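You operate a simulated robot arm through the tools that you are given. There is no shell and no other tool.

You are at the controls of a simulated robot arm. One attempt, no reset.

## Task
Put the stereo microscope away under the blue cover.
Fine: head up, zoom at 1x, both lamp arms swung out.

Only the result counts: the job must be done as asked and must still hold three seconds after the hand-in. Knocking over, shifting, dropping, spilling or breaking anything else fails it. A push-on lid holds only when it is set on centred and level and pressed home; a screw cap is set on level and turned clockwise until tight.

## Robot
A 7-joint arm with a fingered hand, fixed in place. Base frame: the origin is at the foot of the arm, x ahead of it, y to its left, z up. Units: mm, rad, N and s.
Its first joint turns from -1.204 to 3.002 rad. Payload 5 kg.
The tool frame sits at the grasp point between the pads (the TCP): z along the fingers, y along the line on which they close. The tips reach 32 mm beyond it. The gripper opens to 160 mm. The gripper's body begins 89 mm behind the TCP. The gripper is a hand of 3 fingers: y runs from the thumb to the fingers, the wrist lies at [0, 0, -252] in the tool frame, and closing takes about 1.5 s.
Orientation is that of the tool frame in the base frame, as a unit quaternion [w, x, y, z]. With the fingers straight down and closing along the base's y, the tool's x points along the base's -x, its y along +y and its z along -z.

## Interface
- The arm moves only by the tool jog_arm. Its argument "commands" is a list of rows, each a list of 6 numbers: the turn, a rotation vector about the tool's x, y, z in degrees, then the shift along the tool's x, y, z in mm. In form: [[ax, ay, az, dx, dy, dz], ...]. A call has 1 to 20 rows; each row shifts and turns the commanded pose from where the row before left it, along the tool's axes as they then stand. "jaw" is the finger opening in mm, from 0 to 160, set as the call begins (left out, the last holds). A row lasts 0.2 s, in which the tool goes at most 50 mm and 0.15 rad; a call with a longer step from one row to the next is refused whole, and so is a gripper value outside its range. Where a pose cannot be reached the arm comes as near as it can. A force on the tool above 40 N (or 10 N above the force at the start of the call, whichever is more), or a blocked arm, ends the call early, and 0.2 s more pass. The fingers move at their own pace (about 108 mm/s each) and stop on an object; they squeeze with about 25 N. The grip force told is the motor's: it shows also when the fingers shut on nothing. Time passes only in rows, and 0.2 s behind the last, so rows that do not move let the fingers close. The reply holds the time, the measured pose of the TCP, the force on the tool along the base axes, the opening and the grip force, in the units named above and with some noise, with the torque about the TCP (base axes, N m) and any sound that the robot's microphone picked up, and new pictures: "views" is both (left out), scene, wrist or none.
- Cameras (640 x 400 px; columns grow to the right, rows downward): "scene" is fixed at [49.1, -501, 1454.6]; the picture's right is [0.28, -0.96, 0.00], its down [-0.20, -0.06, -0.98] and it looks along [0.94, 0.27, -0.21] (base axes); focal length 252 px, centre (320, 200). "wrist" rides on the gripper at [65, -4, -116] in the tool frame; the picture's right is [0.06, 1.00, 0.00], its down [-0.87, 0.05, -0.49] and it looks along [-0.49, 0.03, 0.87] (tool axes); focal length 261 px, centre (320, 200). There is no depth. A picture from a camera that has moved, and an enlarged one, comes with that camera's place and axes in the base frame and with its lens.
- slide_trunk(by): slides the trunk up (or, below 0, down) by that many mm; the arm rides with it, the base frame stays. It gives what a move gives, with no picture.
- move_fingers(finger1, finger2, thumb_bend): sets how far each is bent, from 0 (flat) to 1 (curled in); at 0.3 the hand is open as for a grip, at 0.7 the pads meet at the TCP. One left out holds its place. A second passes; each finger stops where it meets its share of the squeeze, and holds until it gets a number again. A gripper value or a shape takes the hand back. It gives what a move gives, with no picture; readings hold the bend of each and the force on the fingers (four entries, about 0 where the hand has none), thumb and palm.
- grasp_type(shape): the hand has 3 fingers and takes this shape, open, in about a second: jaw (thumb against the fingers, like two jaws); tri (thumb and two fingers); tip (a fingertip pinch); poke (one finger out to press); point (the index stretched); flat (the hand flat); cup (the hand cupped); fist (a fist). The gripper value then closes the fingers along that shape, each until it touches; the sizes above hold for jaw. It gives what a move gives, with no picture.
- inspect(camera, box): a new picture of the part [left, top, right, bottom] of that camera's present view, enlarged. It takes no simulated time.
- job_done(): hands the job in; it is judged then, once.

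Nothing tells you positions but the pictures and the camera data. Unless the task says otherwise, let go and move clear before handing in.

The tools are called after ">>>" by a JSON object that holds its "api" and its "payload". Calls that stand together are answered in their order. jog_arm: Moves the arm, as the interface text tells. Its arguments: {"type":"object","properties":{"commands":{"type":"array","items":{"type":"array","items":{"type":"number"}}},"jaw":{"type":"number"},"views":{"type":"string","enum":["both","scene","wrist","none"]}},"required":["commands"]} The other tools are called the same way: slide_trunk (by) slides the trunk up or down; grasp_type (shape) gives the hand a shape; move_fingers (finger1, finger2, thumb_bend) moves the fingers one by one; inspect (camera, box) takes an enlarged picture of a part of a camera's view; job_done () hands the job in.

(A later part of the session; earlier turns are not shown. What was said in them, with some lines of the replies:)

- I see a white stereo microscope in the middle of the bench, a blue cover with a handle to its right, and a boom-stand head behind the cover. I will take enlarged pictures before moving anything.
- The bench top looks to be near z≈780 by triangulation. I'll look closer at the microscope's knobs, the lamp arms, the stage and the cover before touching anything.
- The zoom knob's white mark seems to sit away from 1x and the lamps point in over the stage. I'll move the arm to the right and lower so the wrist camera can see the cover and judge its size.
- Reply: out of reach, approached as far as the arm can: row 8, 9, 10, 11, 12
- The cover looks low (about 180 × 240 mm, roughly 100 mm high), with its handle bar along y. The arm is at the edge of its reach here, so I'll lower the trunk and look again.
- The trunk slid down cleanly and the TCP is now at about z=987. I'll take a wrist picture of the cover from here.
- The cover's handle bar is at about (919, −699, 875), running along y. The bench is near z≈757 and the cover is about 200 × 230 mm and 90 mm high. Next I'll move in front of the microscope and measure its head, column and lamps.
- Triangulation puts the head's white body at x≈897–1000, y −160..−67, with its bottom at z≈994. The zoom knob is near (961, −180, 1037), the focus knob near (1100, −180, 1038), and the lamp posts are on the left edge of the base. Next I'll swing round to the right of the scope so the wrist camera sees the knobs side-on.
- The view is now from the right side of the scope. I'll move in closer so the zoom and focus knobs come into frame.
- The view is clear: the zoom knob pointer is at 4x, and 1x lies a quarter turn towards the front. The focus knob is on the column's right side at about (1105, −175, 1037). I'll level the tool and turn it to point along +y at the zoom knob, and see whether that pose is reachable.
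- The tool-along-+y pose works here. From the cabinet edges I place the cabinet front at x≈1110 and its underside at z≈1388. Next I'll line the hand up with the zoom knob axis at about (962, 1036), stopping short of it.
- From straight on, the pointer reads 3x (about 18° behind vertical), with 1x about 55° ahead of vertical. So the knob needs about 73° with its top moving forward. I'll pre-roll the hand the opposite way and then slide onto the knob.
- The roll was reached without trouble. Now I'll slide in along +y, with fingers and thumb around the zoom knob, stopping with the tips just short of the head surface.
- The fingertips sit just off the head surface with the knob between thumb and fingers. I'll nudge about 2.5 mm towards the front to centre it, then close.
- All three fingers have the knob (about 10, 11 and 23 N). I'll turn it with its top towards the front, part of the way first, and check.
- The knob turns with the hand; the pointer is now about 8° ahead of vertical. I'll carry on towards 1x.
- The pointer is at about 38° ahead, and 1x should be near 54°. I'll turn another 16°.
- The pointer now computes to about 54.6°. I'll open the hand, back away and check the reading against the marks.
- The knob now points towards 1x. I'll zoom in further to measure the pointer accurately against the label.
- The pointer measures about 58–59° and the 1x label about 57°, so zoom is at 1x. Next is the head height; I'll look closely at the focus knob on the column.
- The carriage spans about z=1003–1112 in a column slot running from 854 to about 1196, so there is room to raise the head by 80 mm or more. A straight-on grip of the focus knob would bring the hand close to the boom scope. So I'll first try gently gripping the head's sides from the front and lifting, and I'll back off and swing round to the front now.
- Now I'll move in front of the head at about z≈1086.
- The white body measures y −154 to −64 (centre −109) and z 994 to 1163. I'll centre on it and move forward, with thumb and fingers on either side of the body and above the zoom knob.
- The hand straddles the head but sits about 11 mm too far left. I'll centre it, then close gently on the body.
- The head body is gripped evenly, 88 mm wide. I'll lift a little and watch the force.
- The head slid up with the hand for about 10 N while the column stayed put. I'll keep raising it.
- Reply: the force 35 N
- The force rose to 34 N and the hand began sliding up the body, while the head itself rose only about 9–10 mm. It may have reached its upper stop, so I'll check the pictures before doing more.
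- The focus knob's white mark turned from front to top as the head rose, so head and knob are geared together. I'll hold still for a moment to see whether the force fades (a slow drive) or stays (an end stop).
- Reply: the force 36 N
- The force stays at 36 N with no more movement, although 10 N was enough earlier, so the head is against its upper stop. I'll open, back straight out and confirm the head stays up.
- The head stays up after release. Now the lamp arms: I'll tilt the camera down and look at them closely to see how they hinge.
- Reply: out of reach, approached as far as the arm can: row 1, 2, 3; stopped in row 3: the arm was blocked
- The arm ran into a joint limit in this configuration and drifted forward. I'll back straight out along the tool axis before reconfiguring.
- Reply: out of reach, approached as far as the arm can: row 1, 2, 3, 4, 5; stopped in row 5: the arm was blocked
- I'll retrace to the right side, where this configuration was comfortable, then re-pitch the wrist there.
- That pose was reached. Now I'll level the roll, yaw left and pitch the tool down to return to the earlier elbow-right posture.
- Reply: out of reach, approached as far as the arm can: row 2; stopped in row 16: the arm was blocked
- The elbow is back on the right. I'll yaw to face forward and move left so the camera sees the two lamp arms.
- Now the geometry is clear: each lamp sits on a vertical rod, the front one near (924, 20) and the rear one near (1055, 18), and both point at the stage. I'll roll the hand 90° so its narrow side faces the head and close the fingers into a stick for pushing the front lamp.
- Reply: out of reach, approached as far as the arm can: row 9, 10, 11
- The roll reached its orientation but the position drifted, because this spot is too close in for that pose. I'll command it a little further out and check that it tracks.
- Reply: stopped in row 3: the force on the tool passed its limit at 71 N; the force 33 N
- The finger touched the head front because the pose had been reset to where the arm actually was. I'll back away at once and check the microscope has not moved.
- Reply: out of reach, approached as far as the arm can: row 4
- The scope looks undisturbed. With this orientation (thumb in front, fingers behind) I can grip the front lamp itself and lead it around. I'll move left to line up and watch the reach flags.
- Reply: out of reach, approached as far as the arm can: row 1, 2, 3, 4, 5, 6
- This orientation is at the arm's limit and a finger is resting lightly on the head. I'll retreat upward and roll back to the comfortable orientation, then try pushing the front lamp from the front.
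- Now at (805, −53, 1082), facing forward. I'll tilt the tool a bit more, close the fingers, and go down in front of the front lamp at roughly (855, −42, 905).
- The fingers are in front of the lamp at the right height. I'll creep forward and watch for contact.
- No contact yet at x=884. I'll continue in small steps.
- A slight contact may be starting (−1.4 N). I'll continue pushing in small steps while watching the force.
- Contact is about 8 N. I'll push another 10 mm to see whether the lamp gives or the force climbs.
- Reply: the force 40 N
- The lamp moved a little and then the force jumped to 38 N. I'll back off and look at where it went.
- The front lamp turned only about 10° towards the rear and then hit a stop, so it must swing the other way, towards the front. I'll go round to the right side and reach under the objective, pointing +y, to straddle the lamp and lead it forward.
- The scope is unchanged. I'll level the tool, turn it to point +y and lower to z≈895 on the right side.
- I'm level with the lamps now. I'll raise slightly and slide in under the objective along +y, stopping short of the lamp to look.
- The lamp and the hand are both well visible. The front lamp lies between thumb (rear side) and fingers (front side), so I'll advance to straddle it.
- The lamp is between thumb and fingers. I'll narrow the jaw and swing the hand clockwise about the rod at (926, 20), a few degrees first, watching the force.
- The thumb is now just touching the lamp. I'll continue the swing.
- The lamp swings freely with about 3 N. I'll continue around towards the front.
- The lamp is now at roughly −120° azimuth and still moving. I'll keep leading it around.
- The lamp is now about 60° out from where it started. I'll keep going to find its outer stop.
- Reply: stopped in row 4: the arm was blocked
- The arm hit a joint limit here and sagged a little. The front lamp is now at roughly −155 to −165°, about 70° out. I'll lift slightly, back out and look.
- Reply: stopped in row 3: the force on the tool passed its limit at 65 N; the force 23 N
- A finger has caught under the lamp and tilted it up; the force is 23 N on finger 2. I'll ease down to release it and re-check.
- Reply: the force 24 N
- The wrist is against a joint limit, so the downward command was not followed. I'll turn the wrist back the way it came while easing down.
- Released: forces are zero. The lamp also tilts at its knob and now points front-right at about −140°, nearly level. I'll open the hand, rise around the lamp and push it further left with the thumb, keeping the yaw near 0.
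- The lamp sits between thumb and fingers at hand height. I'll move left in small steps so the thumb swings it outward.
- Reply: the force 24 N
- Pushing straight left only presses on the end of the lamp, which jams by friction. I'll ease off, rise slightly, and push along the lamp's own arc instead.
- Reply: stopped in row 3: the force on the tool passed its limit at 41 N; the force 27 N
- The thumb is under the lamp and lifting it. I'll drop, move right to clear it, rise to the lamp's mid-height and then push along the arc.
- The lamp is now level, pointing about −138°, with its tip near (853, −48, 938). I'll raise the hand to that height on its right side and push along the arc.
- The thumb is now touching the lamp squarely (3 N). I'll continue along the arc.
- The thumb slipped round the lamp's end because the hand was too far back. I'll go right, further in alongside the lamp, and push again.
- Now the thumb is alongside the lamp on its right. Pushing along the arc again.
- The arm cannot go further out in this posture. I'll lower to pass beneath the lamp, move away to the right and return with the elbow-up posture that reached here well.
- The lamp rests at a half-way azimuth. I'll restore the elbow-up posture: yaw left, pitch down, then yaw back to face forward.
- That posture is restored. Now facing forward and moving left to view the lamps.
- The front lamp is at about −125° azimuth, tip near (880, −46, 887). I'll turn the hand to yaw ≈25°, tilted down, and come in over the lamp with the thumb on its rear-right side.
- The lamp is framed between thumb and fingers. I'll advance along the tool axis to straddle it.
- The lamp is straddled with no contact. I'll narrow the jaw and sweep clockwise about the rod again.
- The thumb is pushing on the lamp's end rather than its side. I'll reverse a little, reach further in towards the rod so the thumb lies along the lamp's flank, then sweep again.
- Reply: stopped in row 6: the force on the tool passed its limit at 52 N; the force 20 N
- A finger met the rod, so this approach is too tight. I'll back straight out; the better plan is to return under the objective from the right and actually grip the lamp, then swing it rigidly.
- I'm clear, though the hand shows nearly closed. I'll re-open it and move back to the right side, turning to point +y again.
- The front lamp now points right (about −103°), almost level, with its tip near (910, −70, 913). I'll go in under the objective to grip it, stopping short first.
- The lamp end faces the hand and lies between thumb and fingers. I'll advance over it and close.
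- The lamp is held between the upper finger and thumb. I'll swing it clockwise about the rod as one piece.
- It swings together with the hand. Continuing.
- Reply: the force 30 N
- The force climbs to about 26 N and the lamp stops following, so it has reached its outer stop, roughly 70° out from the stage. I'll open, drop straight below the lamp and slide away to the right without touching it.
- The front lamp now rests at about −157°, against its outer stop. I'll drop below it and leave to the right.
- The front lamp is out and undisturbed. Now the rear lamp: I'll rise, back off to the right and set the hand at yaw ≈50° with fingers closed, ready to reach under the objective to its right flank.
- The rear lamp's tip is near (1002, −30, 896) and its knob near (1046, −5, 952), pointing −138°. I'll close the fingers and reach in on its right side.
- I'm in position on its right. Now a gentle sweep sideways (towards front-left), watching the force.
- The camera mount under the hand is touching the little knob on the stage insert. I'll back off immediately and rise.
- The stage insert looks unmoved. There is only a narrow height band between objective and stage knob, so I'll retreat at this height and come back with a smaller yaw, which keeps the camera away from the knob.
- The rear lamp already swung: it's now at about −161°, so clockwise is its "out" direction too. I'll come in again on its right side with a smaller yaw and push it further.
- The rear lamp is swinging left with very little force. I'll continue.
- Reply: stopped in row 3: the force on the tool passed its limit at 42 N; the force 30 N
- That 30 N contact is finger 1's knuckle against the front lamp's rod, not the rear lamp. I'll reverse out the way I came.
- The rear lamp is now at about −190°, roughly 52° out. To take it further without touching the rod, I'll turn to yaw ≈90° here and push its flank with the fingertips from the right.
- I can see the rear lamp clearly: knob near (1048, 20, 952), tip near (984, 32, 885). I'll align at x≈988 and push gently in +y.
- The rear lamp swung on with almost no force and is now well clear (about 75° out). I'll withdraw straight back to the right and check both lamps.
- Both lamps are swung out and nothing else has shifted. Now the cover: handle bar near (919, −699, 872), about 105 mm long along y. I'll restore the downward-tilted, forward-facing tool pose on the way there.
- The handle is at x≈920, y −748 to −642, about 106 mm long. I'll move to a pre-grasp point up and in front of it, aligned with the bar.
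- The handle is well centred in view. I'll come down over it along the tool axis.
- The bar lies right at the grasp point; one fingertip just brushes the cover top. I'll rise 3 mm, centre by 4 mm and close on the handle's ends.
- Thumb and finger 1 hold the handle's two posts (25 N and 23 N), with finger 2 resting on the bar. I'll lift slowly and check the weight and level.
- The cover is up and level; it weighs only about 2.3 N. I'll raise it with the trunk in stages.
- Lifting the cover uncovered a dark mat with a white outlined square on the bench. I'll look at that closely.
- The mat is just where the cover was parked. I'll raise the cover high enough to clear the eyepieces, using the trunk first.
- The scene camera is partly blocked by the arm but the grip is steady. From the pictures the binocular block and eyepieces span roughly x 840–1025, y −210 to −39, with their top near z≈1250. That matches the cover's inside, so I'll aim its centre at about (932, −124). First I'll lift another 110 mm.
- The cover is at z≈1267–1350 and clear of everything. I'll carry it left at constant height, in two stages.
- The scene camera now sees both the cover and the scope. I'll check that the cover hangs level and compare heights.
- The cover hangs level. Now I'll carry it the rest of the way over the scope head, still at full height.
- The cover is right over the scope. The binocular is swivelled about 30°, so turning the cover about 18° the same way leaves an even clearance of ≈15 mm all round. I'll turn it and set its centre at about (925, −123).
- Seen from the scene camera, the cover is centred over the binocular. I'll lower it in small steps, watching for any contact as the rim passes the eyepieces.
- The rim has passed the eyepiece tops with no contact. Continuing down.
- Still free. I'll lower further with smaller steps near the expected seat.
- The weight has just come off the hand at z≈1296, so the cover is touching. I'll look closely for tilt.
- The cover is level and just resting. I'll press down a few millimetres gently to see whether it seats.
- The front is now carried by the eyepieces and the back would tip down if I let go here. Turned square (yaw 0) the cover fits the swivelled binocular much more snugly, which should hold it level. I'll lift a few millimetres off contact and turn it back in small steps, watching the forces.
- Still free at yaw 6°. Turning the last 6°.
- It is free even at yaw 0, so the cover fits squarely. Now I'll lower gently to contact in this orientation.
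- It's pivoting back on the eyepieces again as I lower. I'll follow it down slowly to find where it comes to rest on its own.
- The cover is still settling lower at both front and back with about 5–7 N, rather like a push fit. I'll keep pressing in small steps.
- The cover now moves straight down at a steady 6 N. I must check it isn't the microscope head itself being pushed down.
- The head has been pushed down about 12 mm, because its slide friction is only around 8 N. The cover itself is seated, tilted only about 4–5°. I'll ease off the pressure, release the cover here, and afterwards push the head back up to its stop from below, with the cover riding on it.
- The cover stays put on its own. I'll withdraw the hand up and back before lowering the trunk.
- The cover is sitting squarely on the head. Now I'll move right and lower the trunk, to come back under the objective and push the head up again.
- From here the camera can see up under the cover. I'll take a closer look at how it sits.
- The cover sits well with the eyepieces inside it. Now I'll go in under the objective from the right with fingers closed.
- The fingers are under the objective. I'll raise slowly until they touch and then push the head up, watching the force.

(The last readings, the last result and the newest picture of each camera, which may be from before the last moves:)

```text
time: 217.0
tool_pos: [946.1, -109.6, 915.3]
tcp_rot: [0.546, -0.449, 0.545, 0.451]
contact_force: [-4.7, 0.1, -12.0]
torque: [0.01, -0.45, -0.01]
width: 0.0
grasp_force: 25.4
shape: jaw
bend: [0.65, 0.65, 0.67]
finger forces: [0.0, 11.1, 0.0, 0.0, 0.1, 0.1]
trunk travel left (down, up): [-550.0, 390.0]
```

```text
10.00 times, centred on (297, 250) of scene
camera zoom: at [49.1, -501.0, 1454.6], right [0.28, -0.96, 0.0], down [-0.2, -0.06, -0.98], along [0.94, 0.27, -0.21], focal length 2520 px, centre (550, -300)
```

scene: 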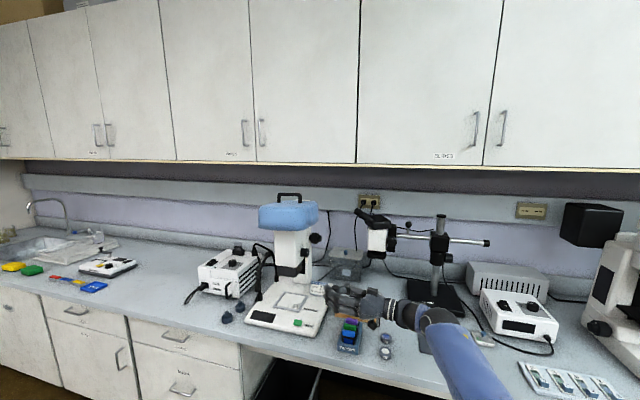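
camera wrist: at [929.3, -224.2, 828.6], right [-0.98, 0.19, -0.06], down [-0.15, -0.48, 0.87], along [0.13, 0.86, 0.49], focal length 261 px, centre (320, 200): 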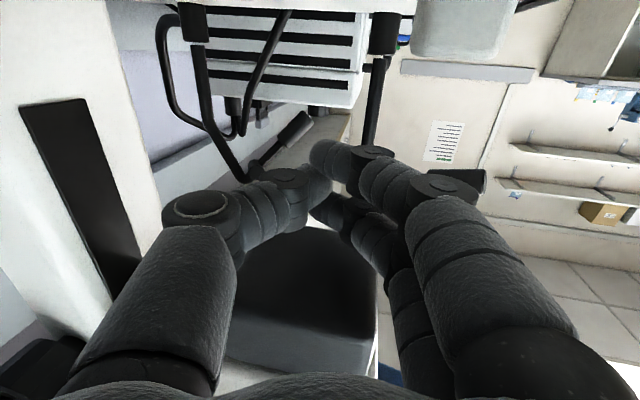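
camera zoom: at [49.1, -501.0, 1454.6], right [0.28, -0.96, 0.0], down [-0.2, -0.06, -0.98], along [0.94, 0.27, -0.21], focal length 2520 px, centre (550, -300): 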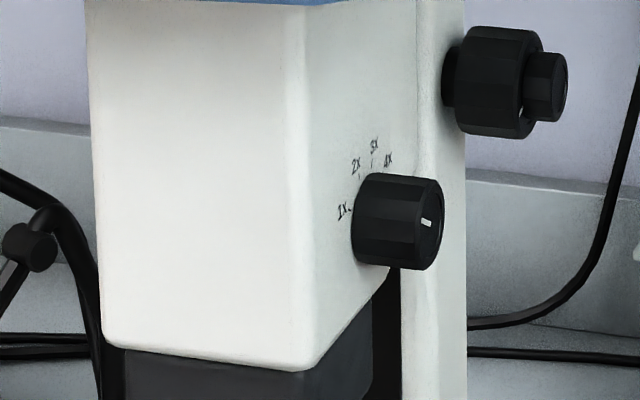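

Contact, and the head is rising (12 N). Continuing upwards slowly.

>>> {"api": "jog_arm", "payload": {"commands": [[0, 0, 0, -2, 0, 0], [0, 0, 0, -2, 0, 0], [0, 0, 0, -2, 0, 0], [0, 0, 0, 0, 0, 0]], "views": "none"}}

>>> {"api": "jog_arm", "payload": {"commands": [[0, 0, 0, -2, 0, 0], [0, 0, 0, -2, 0, 0], [0, 0, 0, 0, 0, 0]], "views": "none"}}

>>> {"api": "inspect", "payload": {"camera": "scene", "box": [265, 230, 329, 270]}}

>>> {"api": "inspect", "payload": {"camera": "scene", "box": [250, 185, 330, 245]}}

```text
time: 218.0
tool_pos: [946.6, -108.7, 921.7]
tcp_rot: [0.546, -0.45, 0.545, 0.451]
contact_force: [-6.7, -4.4, -10.6]
torque: [0.05, -0.47, 0.13]
width: 0.0
grasp_force: 24.5
shape: jaw
bend: [0.65, 0.65, 0.67]
finger forces: [0.0, 10.4, 0.0, 0.0, 0.1, 0.0]
trunk travel left (down, up): [-550.0, 390.0]
```

```text
time: 218.8
tool_pos: [946.5, -108.4, 924.7]
tcp_rot: [0.546, -0.449, 0.545, 0.451]
contact_force: [-5.3, -3.4, -12.5]
torque: [0.09, -0.45, 0.04]
width: 0.2
grasp_force: 24.5
shape: jaw
bend: [0.65, 0.65, 0.67]
finger forces: [0.0, 10.8, 0.0, 0.0, 0.1, 0.0]
trunk travel left (down, up): [-550.0, 390.0]
```

```text
10.00 times, centred on (297, 250) of scene
camera zoom: at [49.1, -501.0, 1454.6], right [0.28, -0.96, 0.0], down [-0.2, -0.06, -0.98], along [0.94, 0.27, -0.21], focal length 2520 px, centre (550, -300)
```

zoom: 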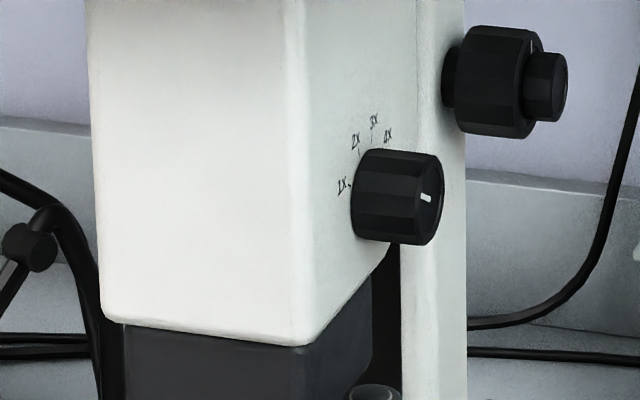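

```text
6.67 times, centred on (290, 215) of scene
camera zoom: at [49.1, -501.0, 1454.6], right [0.28, -0.96, 0.0], down [-0.2, -0.06, -0.98], along [0.94, 0.27, -0.21], focal length 1680 px, centre (520, 100)
```

zoom: 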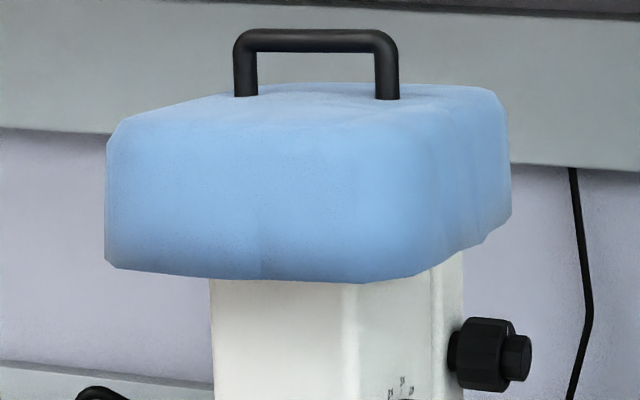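

The head is back at its earlier top position with the cover riding along. I'll push a touch more to confirm the stop.

>>> {"api": "jog_arm", "payload": {"commands": [[0, 0, 0, -2, 0, 0], [0, 0, 0, 0, 0, 0]], "views": "none"}}

>>> {"api": "jog_arm", "payload": {"commands": [[0, 0, 0, -2, 0, 0], [0, 0, 0, 0, 0, 0]], "views": "none"}}

>>> {"api": "inspect", "payload": {"camera": "scene", "box": [265, 230, 329, 270]}}

```text
time: 219.4
tool_pos: [945.1, -109.2, 926.3]
tcp_rot: [0.545, -0.449, 0.545, 0.452]
contact_force: [-6.5, -4.6, -18.3]
torque: [0.12, -0.68, 0.13]
width: 0.0
grasp_force: 25.4
shape: jaw
bend: [0.65, 0.65, 0.67]
finger forces: [0.1, 16.9, 0.0, 0.1, 0.0, 0.1]
trunk travel left (down, up): [-550.0, 390.0]
```

```text
time: 220.0
tool_pos: [947.1, -108.6, 927.1]
tcp_rot: [0.545, -0.449, 0.545, 0.452]
contact_force: [-9.9, -6.1, -31.1]
torque: [0.14, -1.12, 0.14]
width: 0.0
grasp_force: 25.2
shape: jaw
bend: [0.65, 0.66, 0.67]
finger forces: [0.0, 28.4, 0.0, 0.0, 0.0, 0.0]
trunk travel left (down, up): [-550.0, 390.0]
```

```text
10.00 times, centred on (297, 250) of scene
camera zoom: at [49.1, -501.0, 1454.6], right [0.28, -0.96, 0.0], down [-0.2, -0.06, -0.98], along [0.94, 0.27, -0.21], focal length 2520 px, centre (550, -300)
```

zoom: 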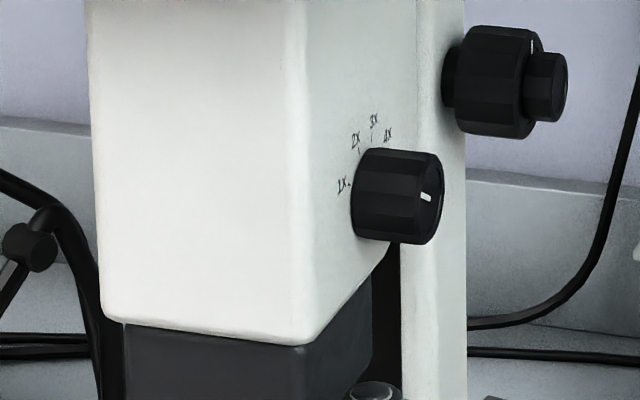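

The upper stop is confirmed: 31 N and no more movement. Now I'll lower the hand clear and withdraw to the right.

>>> {"api": "jog_arm", "payload": {"commands": [[0, 0, 0, 4, 0, 0], [0, 0, 0, 8, 0, 0], [0, 0, 0, 10, 0, 0], [0, 0, 0, 8, 0, 0], [0, 0, 0, 0, -3, -30], [0, 0, 0, 0, -3, -30], [0, 0, 0, 0, -3, -30], [0, 0, 0, -2, -3, -30], [0, 0, 0, -2, -3, -30], [0, 0, 0, -2, -3, -30], [0, 0, 0, -5, -3, -30], [0, 0, 0, 0, 0, 0]], "views": "wrist"}}

>>> {"api": "inspect", "payload": {"camera": "scene", "box": [230, 180, 350, 330]}}

>>> {"api": "inspect", "payload": {"camera": "scene", "box": [265, 230, 329, 270]}}

>>> {"api": "inspect", "payload": {"camera": "scene", "box": [250, 185, 330, 245]}}

```text
time: 222.6
tool_pos: [929.2, -319.1, 911.9]
tcp_rot: [0.546, -0.45, 0.544, 0.452]
contact_force: [-0.5, -0.3, 0.2]
torque: [-0.02, -0.01, 0.01]
width: 0.0
grasp_force: 24.6
shape: jaw
bend: [0.65, 0.66, 0.67]
finger forces: [0.0, 0.0, 0.1, 0.0, 0.1, 0.1]
trunk travel left (down, up): [-550.0, 390.0]
camera wrist: at [911.5, -431.6, 846.0], right [-0.98, 0.19, -0.06], down [-0.15, -0.48, 0.87], along [0.13, 0.86, 0.49], focal length 261 px, centre (320, 200)
```

wrist: 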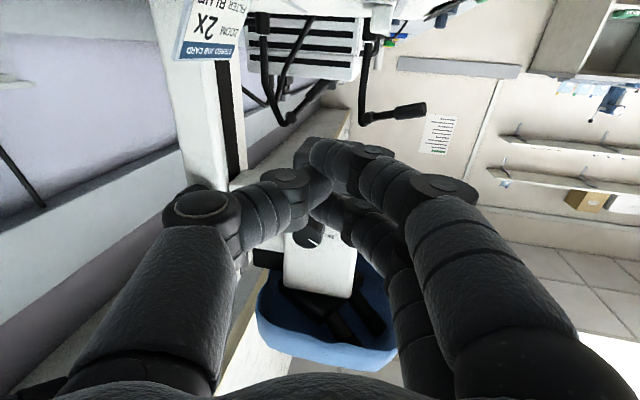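

```text
2.67 times, centred on (290, 255) of scene
camera zoom: at [49.1, -501.0, 1454.6], right [0.28, -0.96, 0.0], down [-0.2, -0.06, -0.98], along [0.94, 0.27, -0.21], focal length 672 px, centre (400, 53)
```

zoom: 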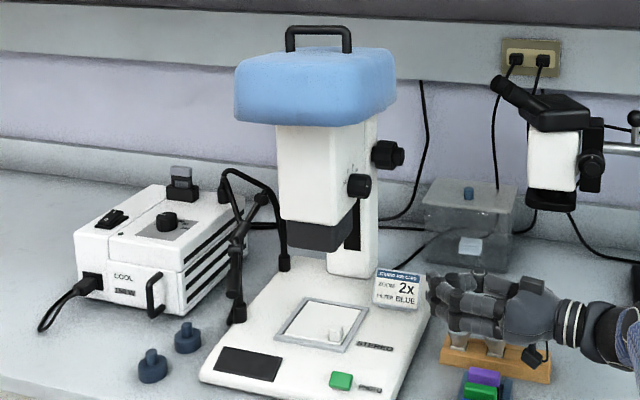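

```text
10.00 times, centred on (297, 250) of scene
camera zoom: at [49.1, -501.0, 1454.6], right [0.28, -0.96, 0.0], down [-0.2, -0.06, -0.98], along [0.94, 0.27, -0.21], focal length 2520 px, centre (550, -300)
```

zoom: 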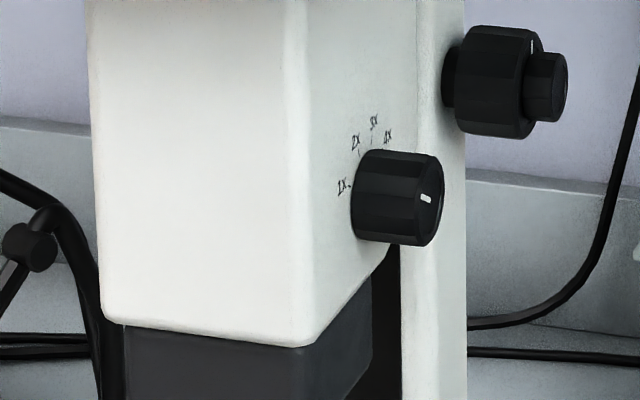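

```text
6.67 times, centred on (290, 215) of scene
camera zoom: at [49.1, -501.0, 1454.6], right [0.28, -0.96, 0.0], down [-0.2, -0.06, -0.98], along [0.94, 0.27, -0.21], focal length 1680 px, centre (520, 100)
```

zoom: 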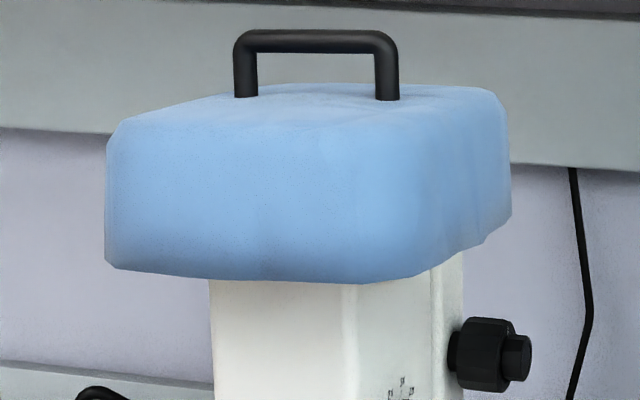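

The head is up and the cover has stayed on. I'll look up under the cover from here, and re-read the zoom knob.

>>> {"api": "inspect", "payload": {"camera": "wrist", "box": [230, 210, 430, 380]}}

>>> {"api": "inspect", "payload": {"camera": "wrist", "box": [230, 60, 450, 180]}}

```text
2.35 times, centred on (330, 295) of wrist
camera zoom: at [911.5, -431.6, 846.0], right [-0.98, 0.19, -0.06], down [-0.15, -0.48, 0.87], along [0.13, 0.86, 0.49], focal length 613 px, centre (296, -24)
```

zoom: 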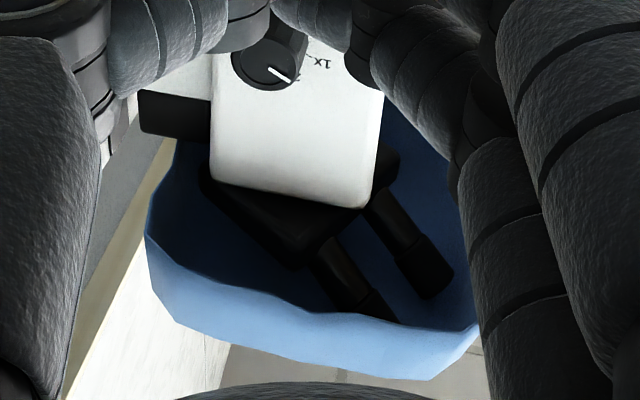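

```text
2.91 times, centred on (340, 120) of wrist
camera zoom: at [911.5, -431.6, 846.0], right [-0.98, 0.19, -0.06], down [-0.15, -0.48, 0.87], along [0.13, 0.86, 0.49], focal length 758 px, centre (262, 433)
```

zoom: 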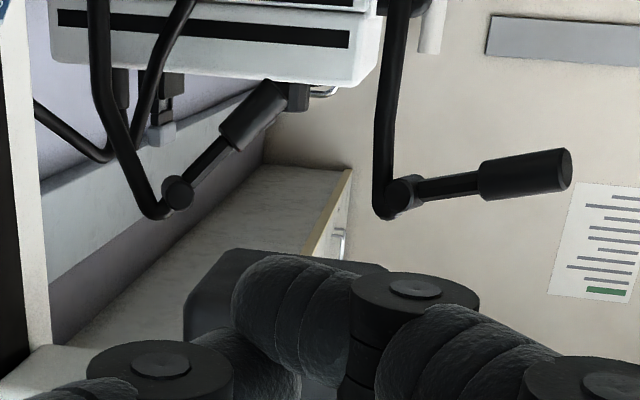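

Looking up from below, the whole binocular and both eyepieces are inside the cover, zoom is at 1x, and both lamps point away. I'll move the hand well clear and do a final check of the whole bench.

>>> {"api": "jog_arm", "payload": {"commands": [[0, 0, 0, -19.3, 32.9, -10.1], [0, 0, 0, -19.3, 32.9, -10.1], [0, 0, 0, -19.3, 32.9, -10.1], [0, 0, 0, -19.3, 32.9, -10.1], [0, 0, 0, -19.3, 32.9, -10.1], [0, 0, 0, -20, 35, -10], [0, 0, 0, -20, 35, -10], [0, 0, 0, 0, 0, 0], [0, 0, 0, 0, 0, 0]], "views": "both"}}

>>> {"api": "inspect", "payload": {"camera": "scene", "box": [320, 260, 520, 390]}}

>>> {"api": "inspect", "payload": {"camera": "scene", "box": [180, 180, 360, 340]}}

```text
time: 224.6
tool_pos: [683.1, -345.3, 1049.9]
tcp_rot: [0.547, -0.449, 0.544, 0.451]
contact_force: [-0.6, -0.6, -0.6]
torque: [0.0, 0.0, 0.02]
width: 0.1
grasp_force: 24.5
shape: jaw
bend: [0.65, 0.66, 0.67]
finger forces: [0.0, 0.0, 0.0, 0.0, 0.0, 0.1]
trunk travel left (down, up): [-550.0, 390.0]
camera wrist: at [666.2, -458.6, 983.6], right [-0.98, 0.19, -0.06], down [-0.15, -0.48, 0.87], along [0.13, 0.86, 0.49], focal length 261 px, centre (320, 200)
```

scene: 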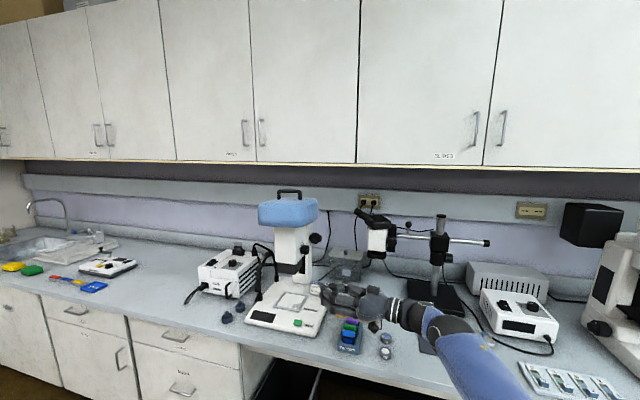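
wrist: 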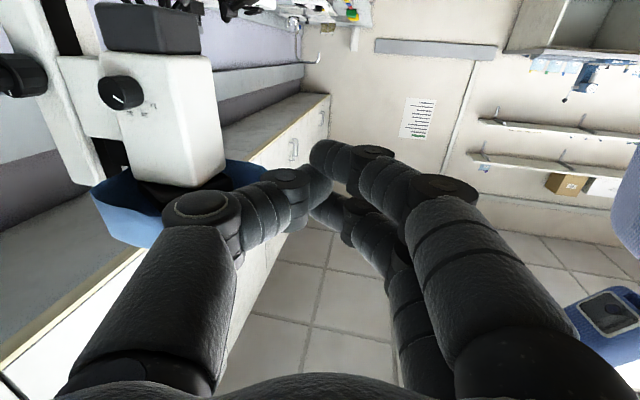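

```text
3.08 times, centred on (420, 325) of scene
camera zoom: at [49.1, -501.0, 1454.6], right [0.28, -0.96, 0.0], down [-0.2, -0.06, -0.98], along [0.94, 0.27, -0.21], focal length 776 px, centre (12, -185)
```

zoom: 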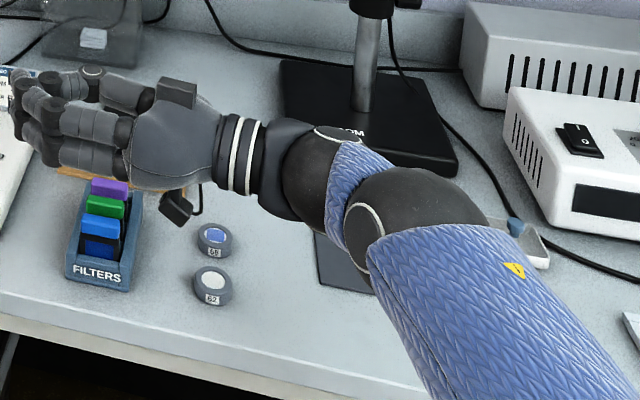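

```text
2.50 times, centred on (270, 260) of scene
camera zoom: at [49.1, -501.0, 1454.6], right [0.28, -0.96, 0.0], down [-0.2, -0.06, -0.98], along [0.94, 0.27, -0.21], focal length 630 px, centre (445, 50)
```

zoom: 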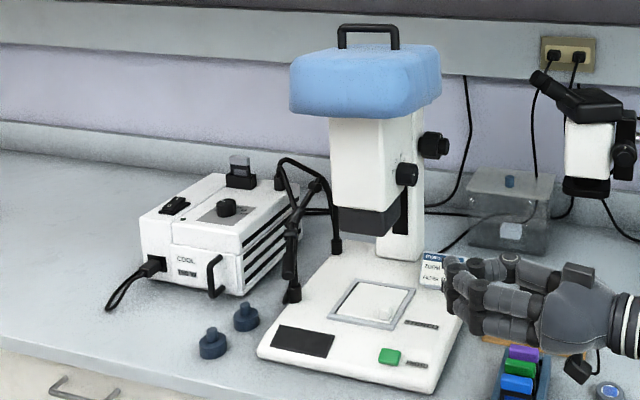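

Nothing else has moved. One last close look at the zoom pointer before handing in.

>>> {"api": "inspect", "payload": {"camera": "wrist", "box": [80, 60, 180, 130]}}

>>> {"api": "inspect", "payload": {"camera": "scene", "box": [255, 185, 335, 245]}}

```text
5.71 times, centred on (130, 95) of wrist
camera zoom: at [666.2, -458.6, 983.6], right [-0.98, 0.19, -0.06], down [-0.15, -0.48, 0.87], along [0.13, 0.86, 0.49], focal length 1489 px, centre (1406, 800)
```

zoom: 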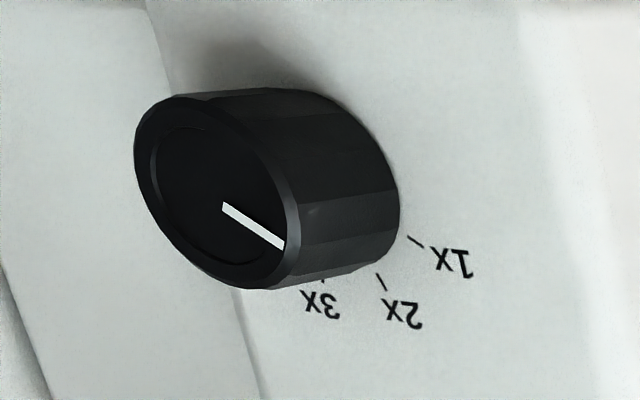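

```text
6.67 times, centred on (295, 215) of scene
camera zoom: at [49.1, -501.0, 1454.6], right [0.28, -0.96, 0.0], down [-0.2, -0.06, -0.98], along [0.94, 0.27, -0.21], focal length 1680 px, centre (487, 100)
```

zoom: 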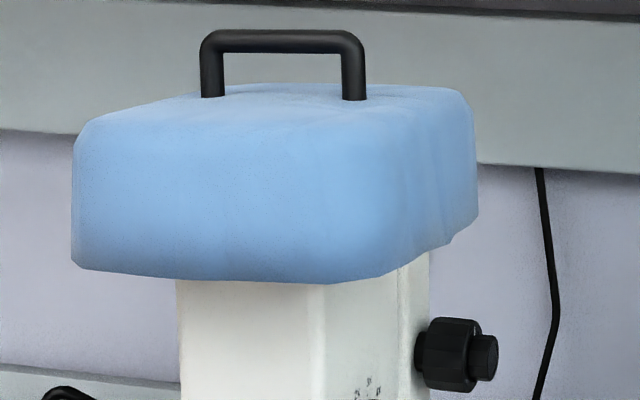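

The pointer and the 1x tick both measure about 60°, so zoom is at 1x. The head is at its upper stop, both lamp arms are swung out, and the cover sits steadily over the head. The hand is clear, so I'm handing the job in.

>>> {"api": "job_done", "payload": {}}

```text
The job is handed in.
```

I handed the job in with the stereo microscope under the blue cover. I don't have the verdict, so this is what I saw in the last pictures:

- **Cover:** it sits on the head with the binocular and both eyepieces inside it. It leans back about 5°, because it rests on the eyepieces. It didn't shift after I let go, even while I pushed the head up from below.
- **Head:** it is at its upper stop. Setting the cover on pushed it down about 12 mm, so I pushed it back up from underneath until it would go no further.
- **Zoom:** the pointer is at 1x; it was at 3x when I started.
- **Lamp arms:** both are swung out, the front one about 68° (at its stop) and the rear one about 83°. The front lamp head also got tilted up to nearly level along the way.

While swinging the lamps, the hand touched the microscope a few times, once against the head front with a short peak of about 70 N. The camera mount also bumped the small stage knob. In the last pictures the microscope had not moved and I saw nothing else on the bench shifted, knocked over or broken.
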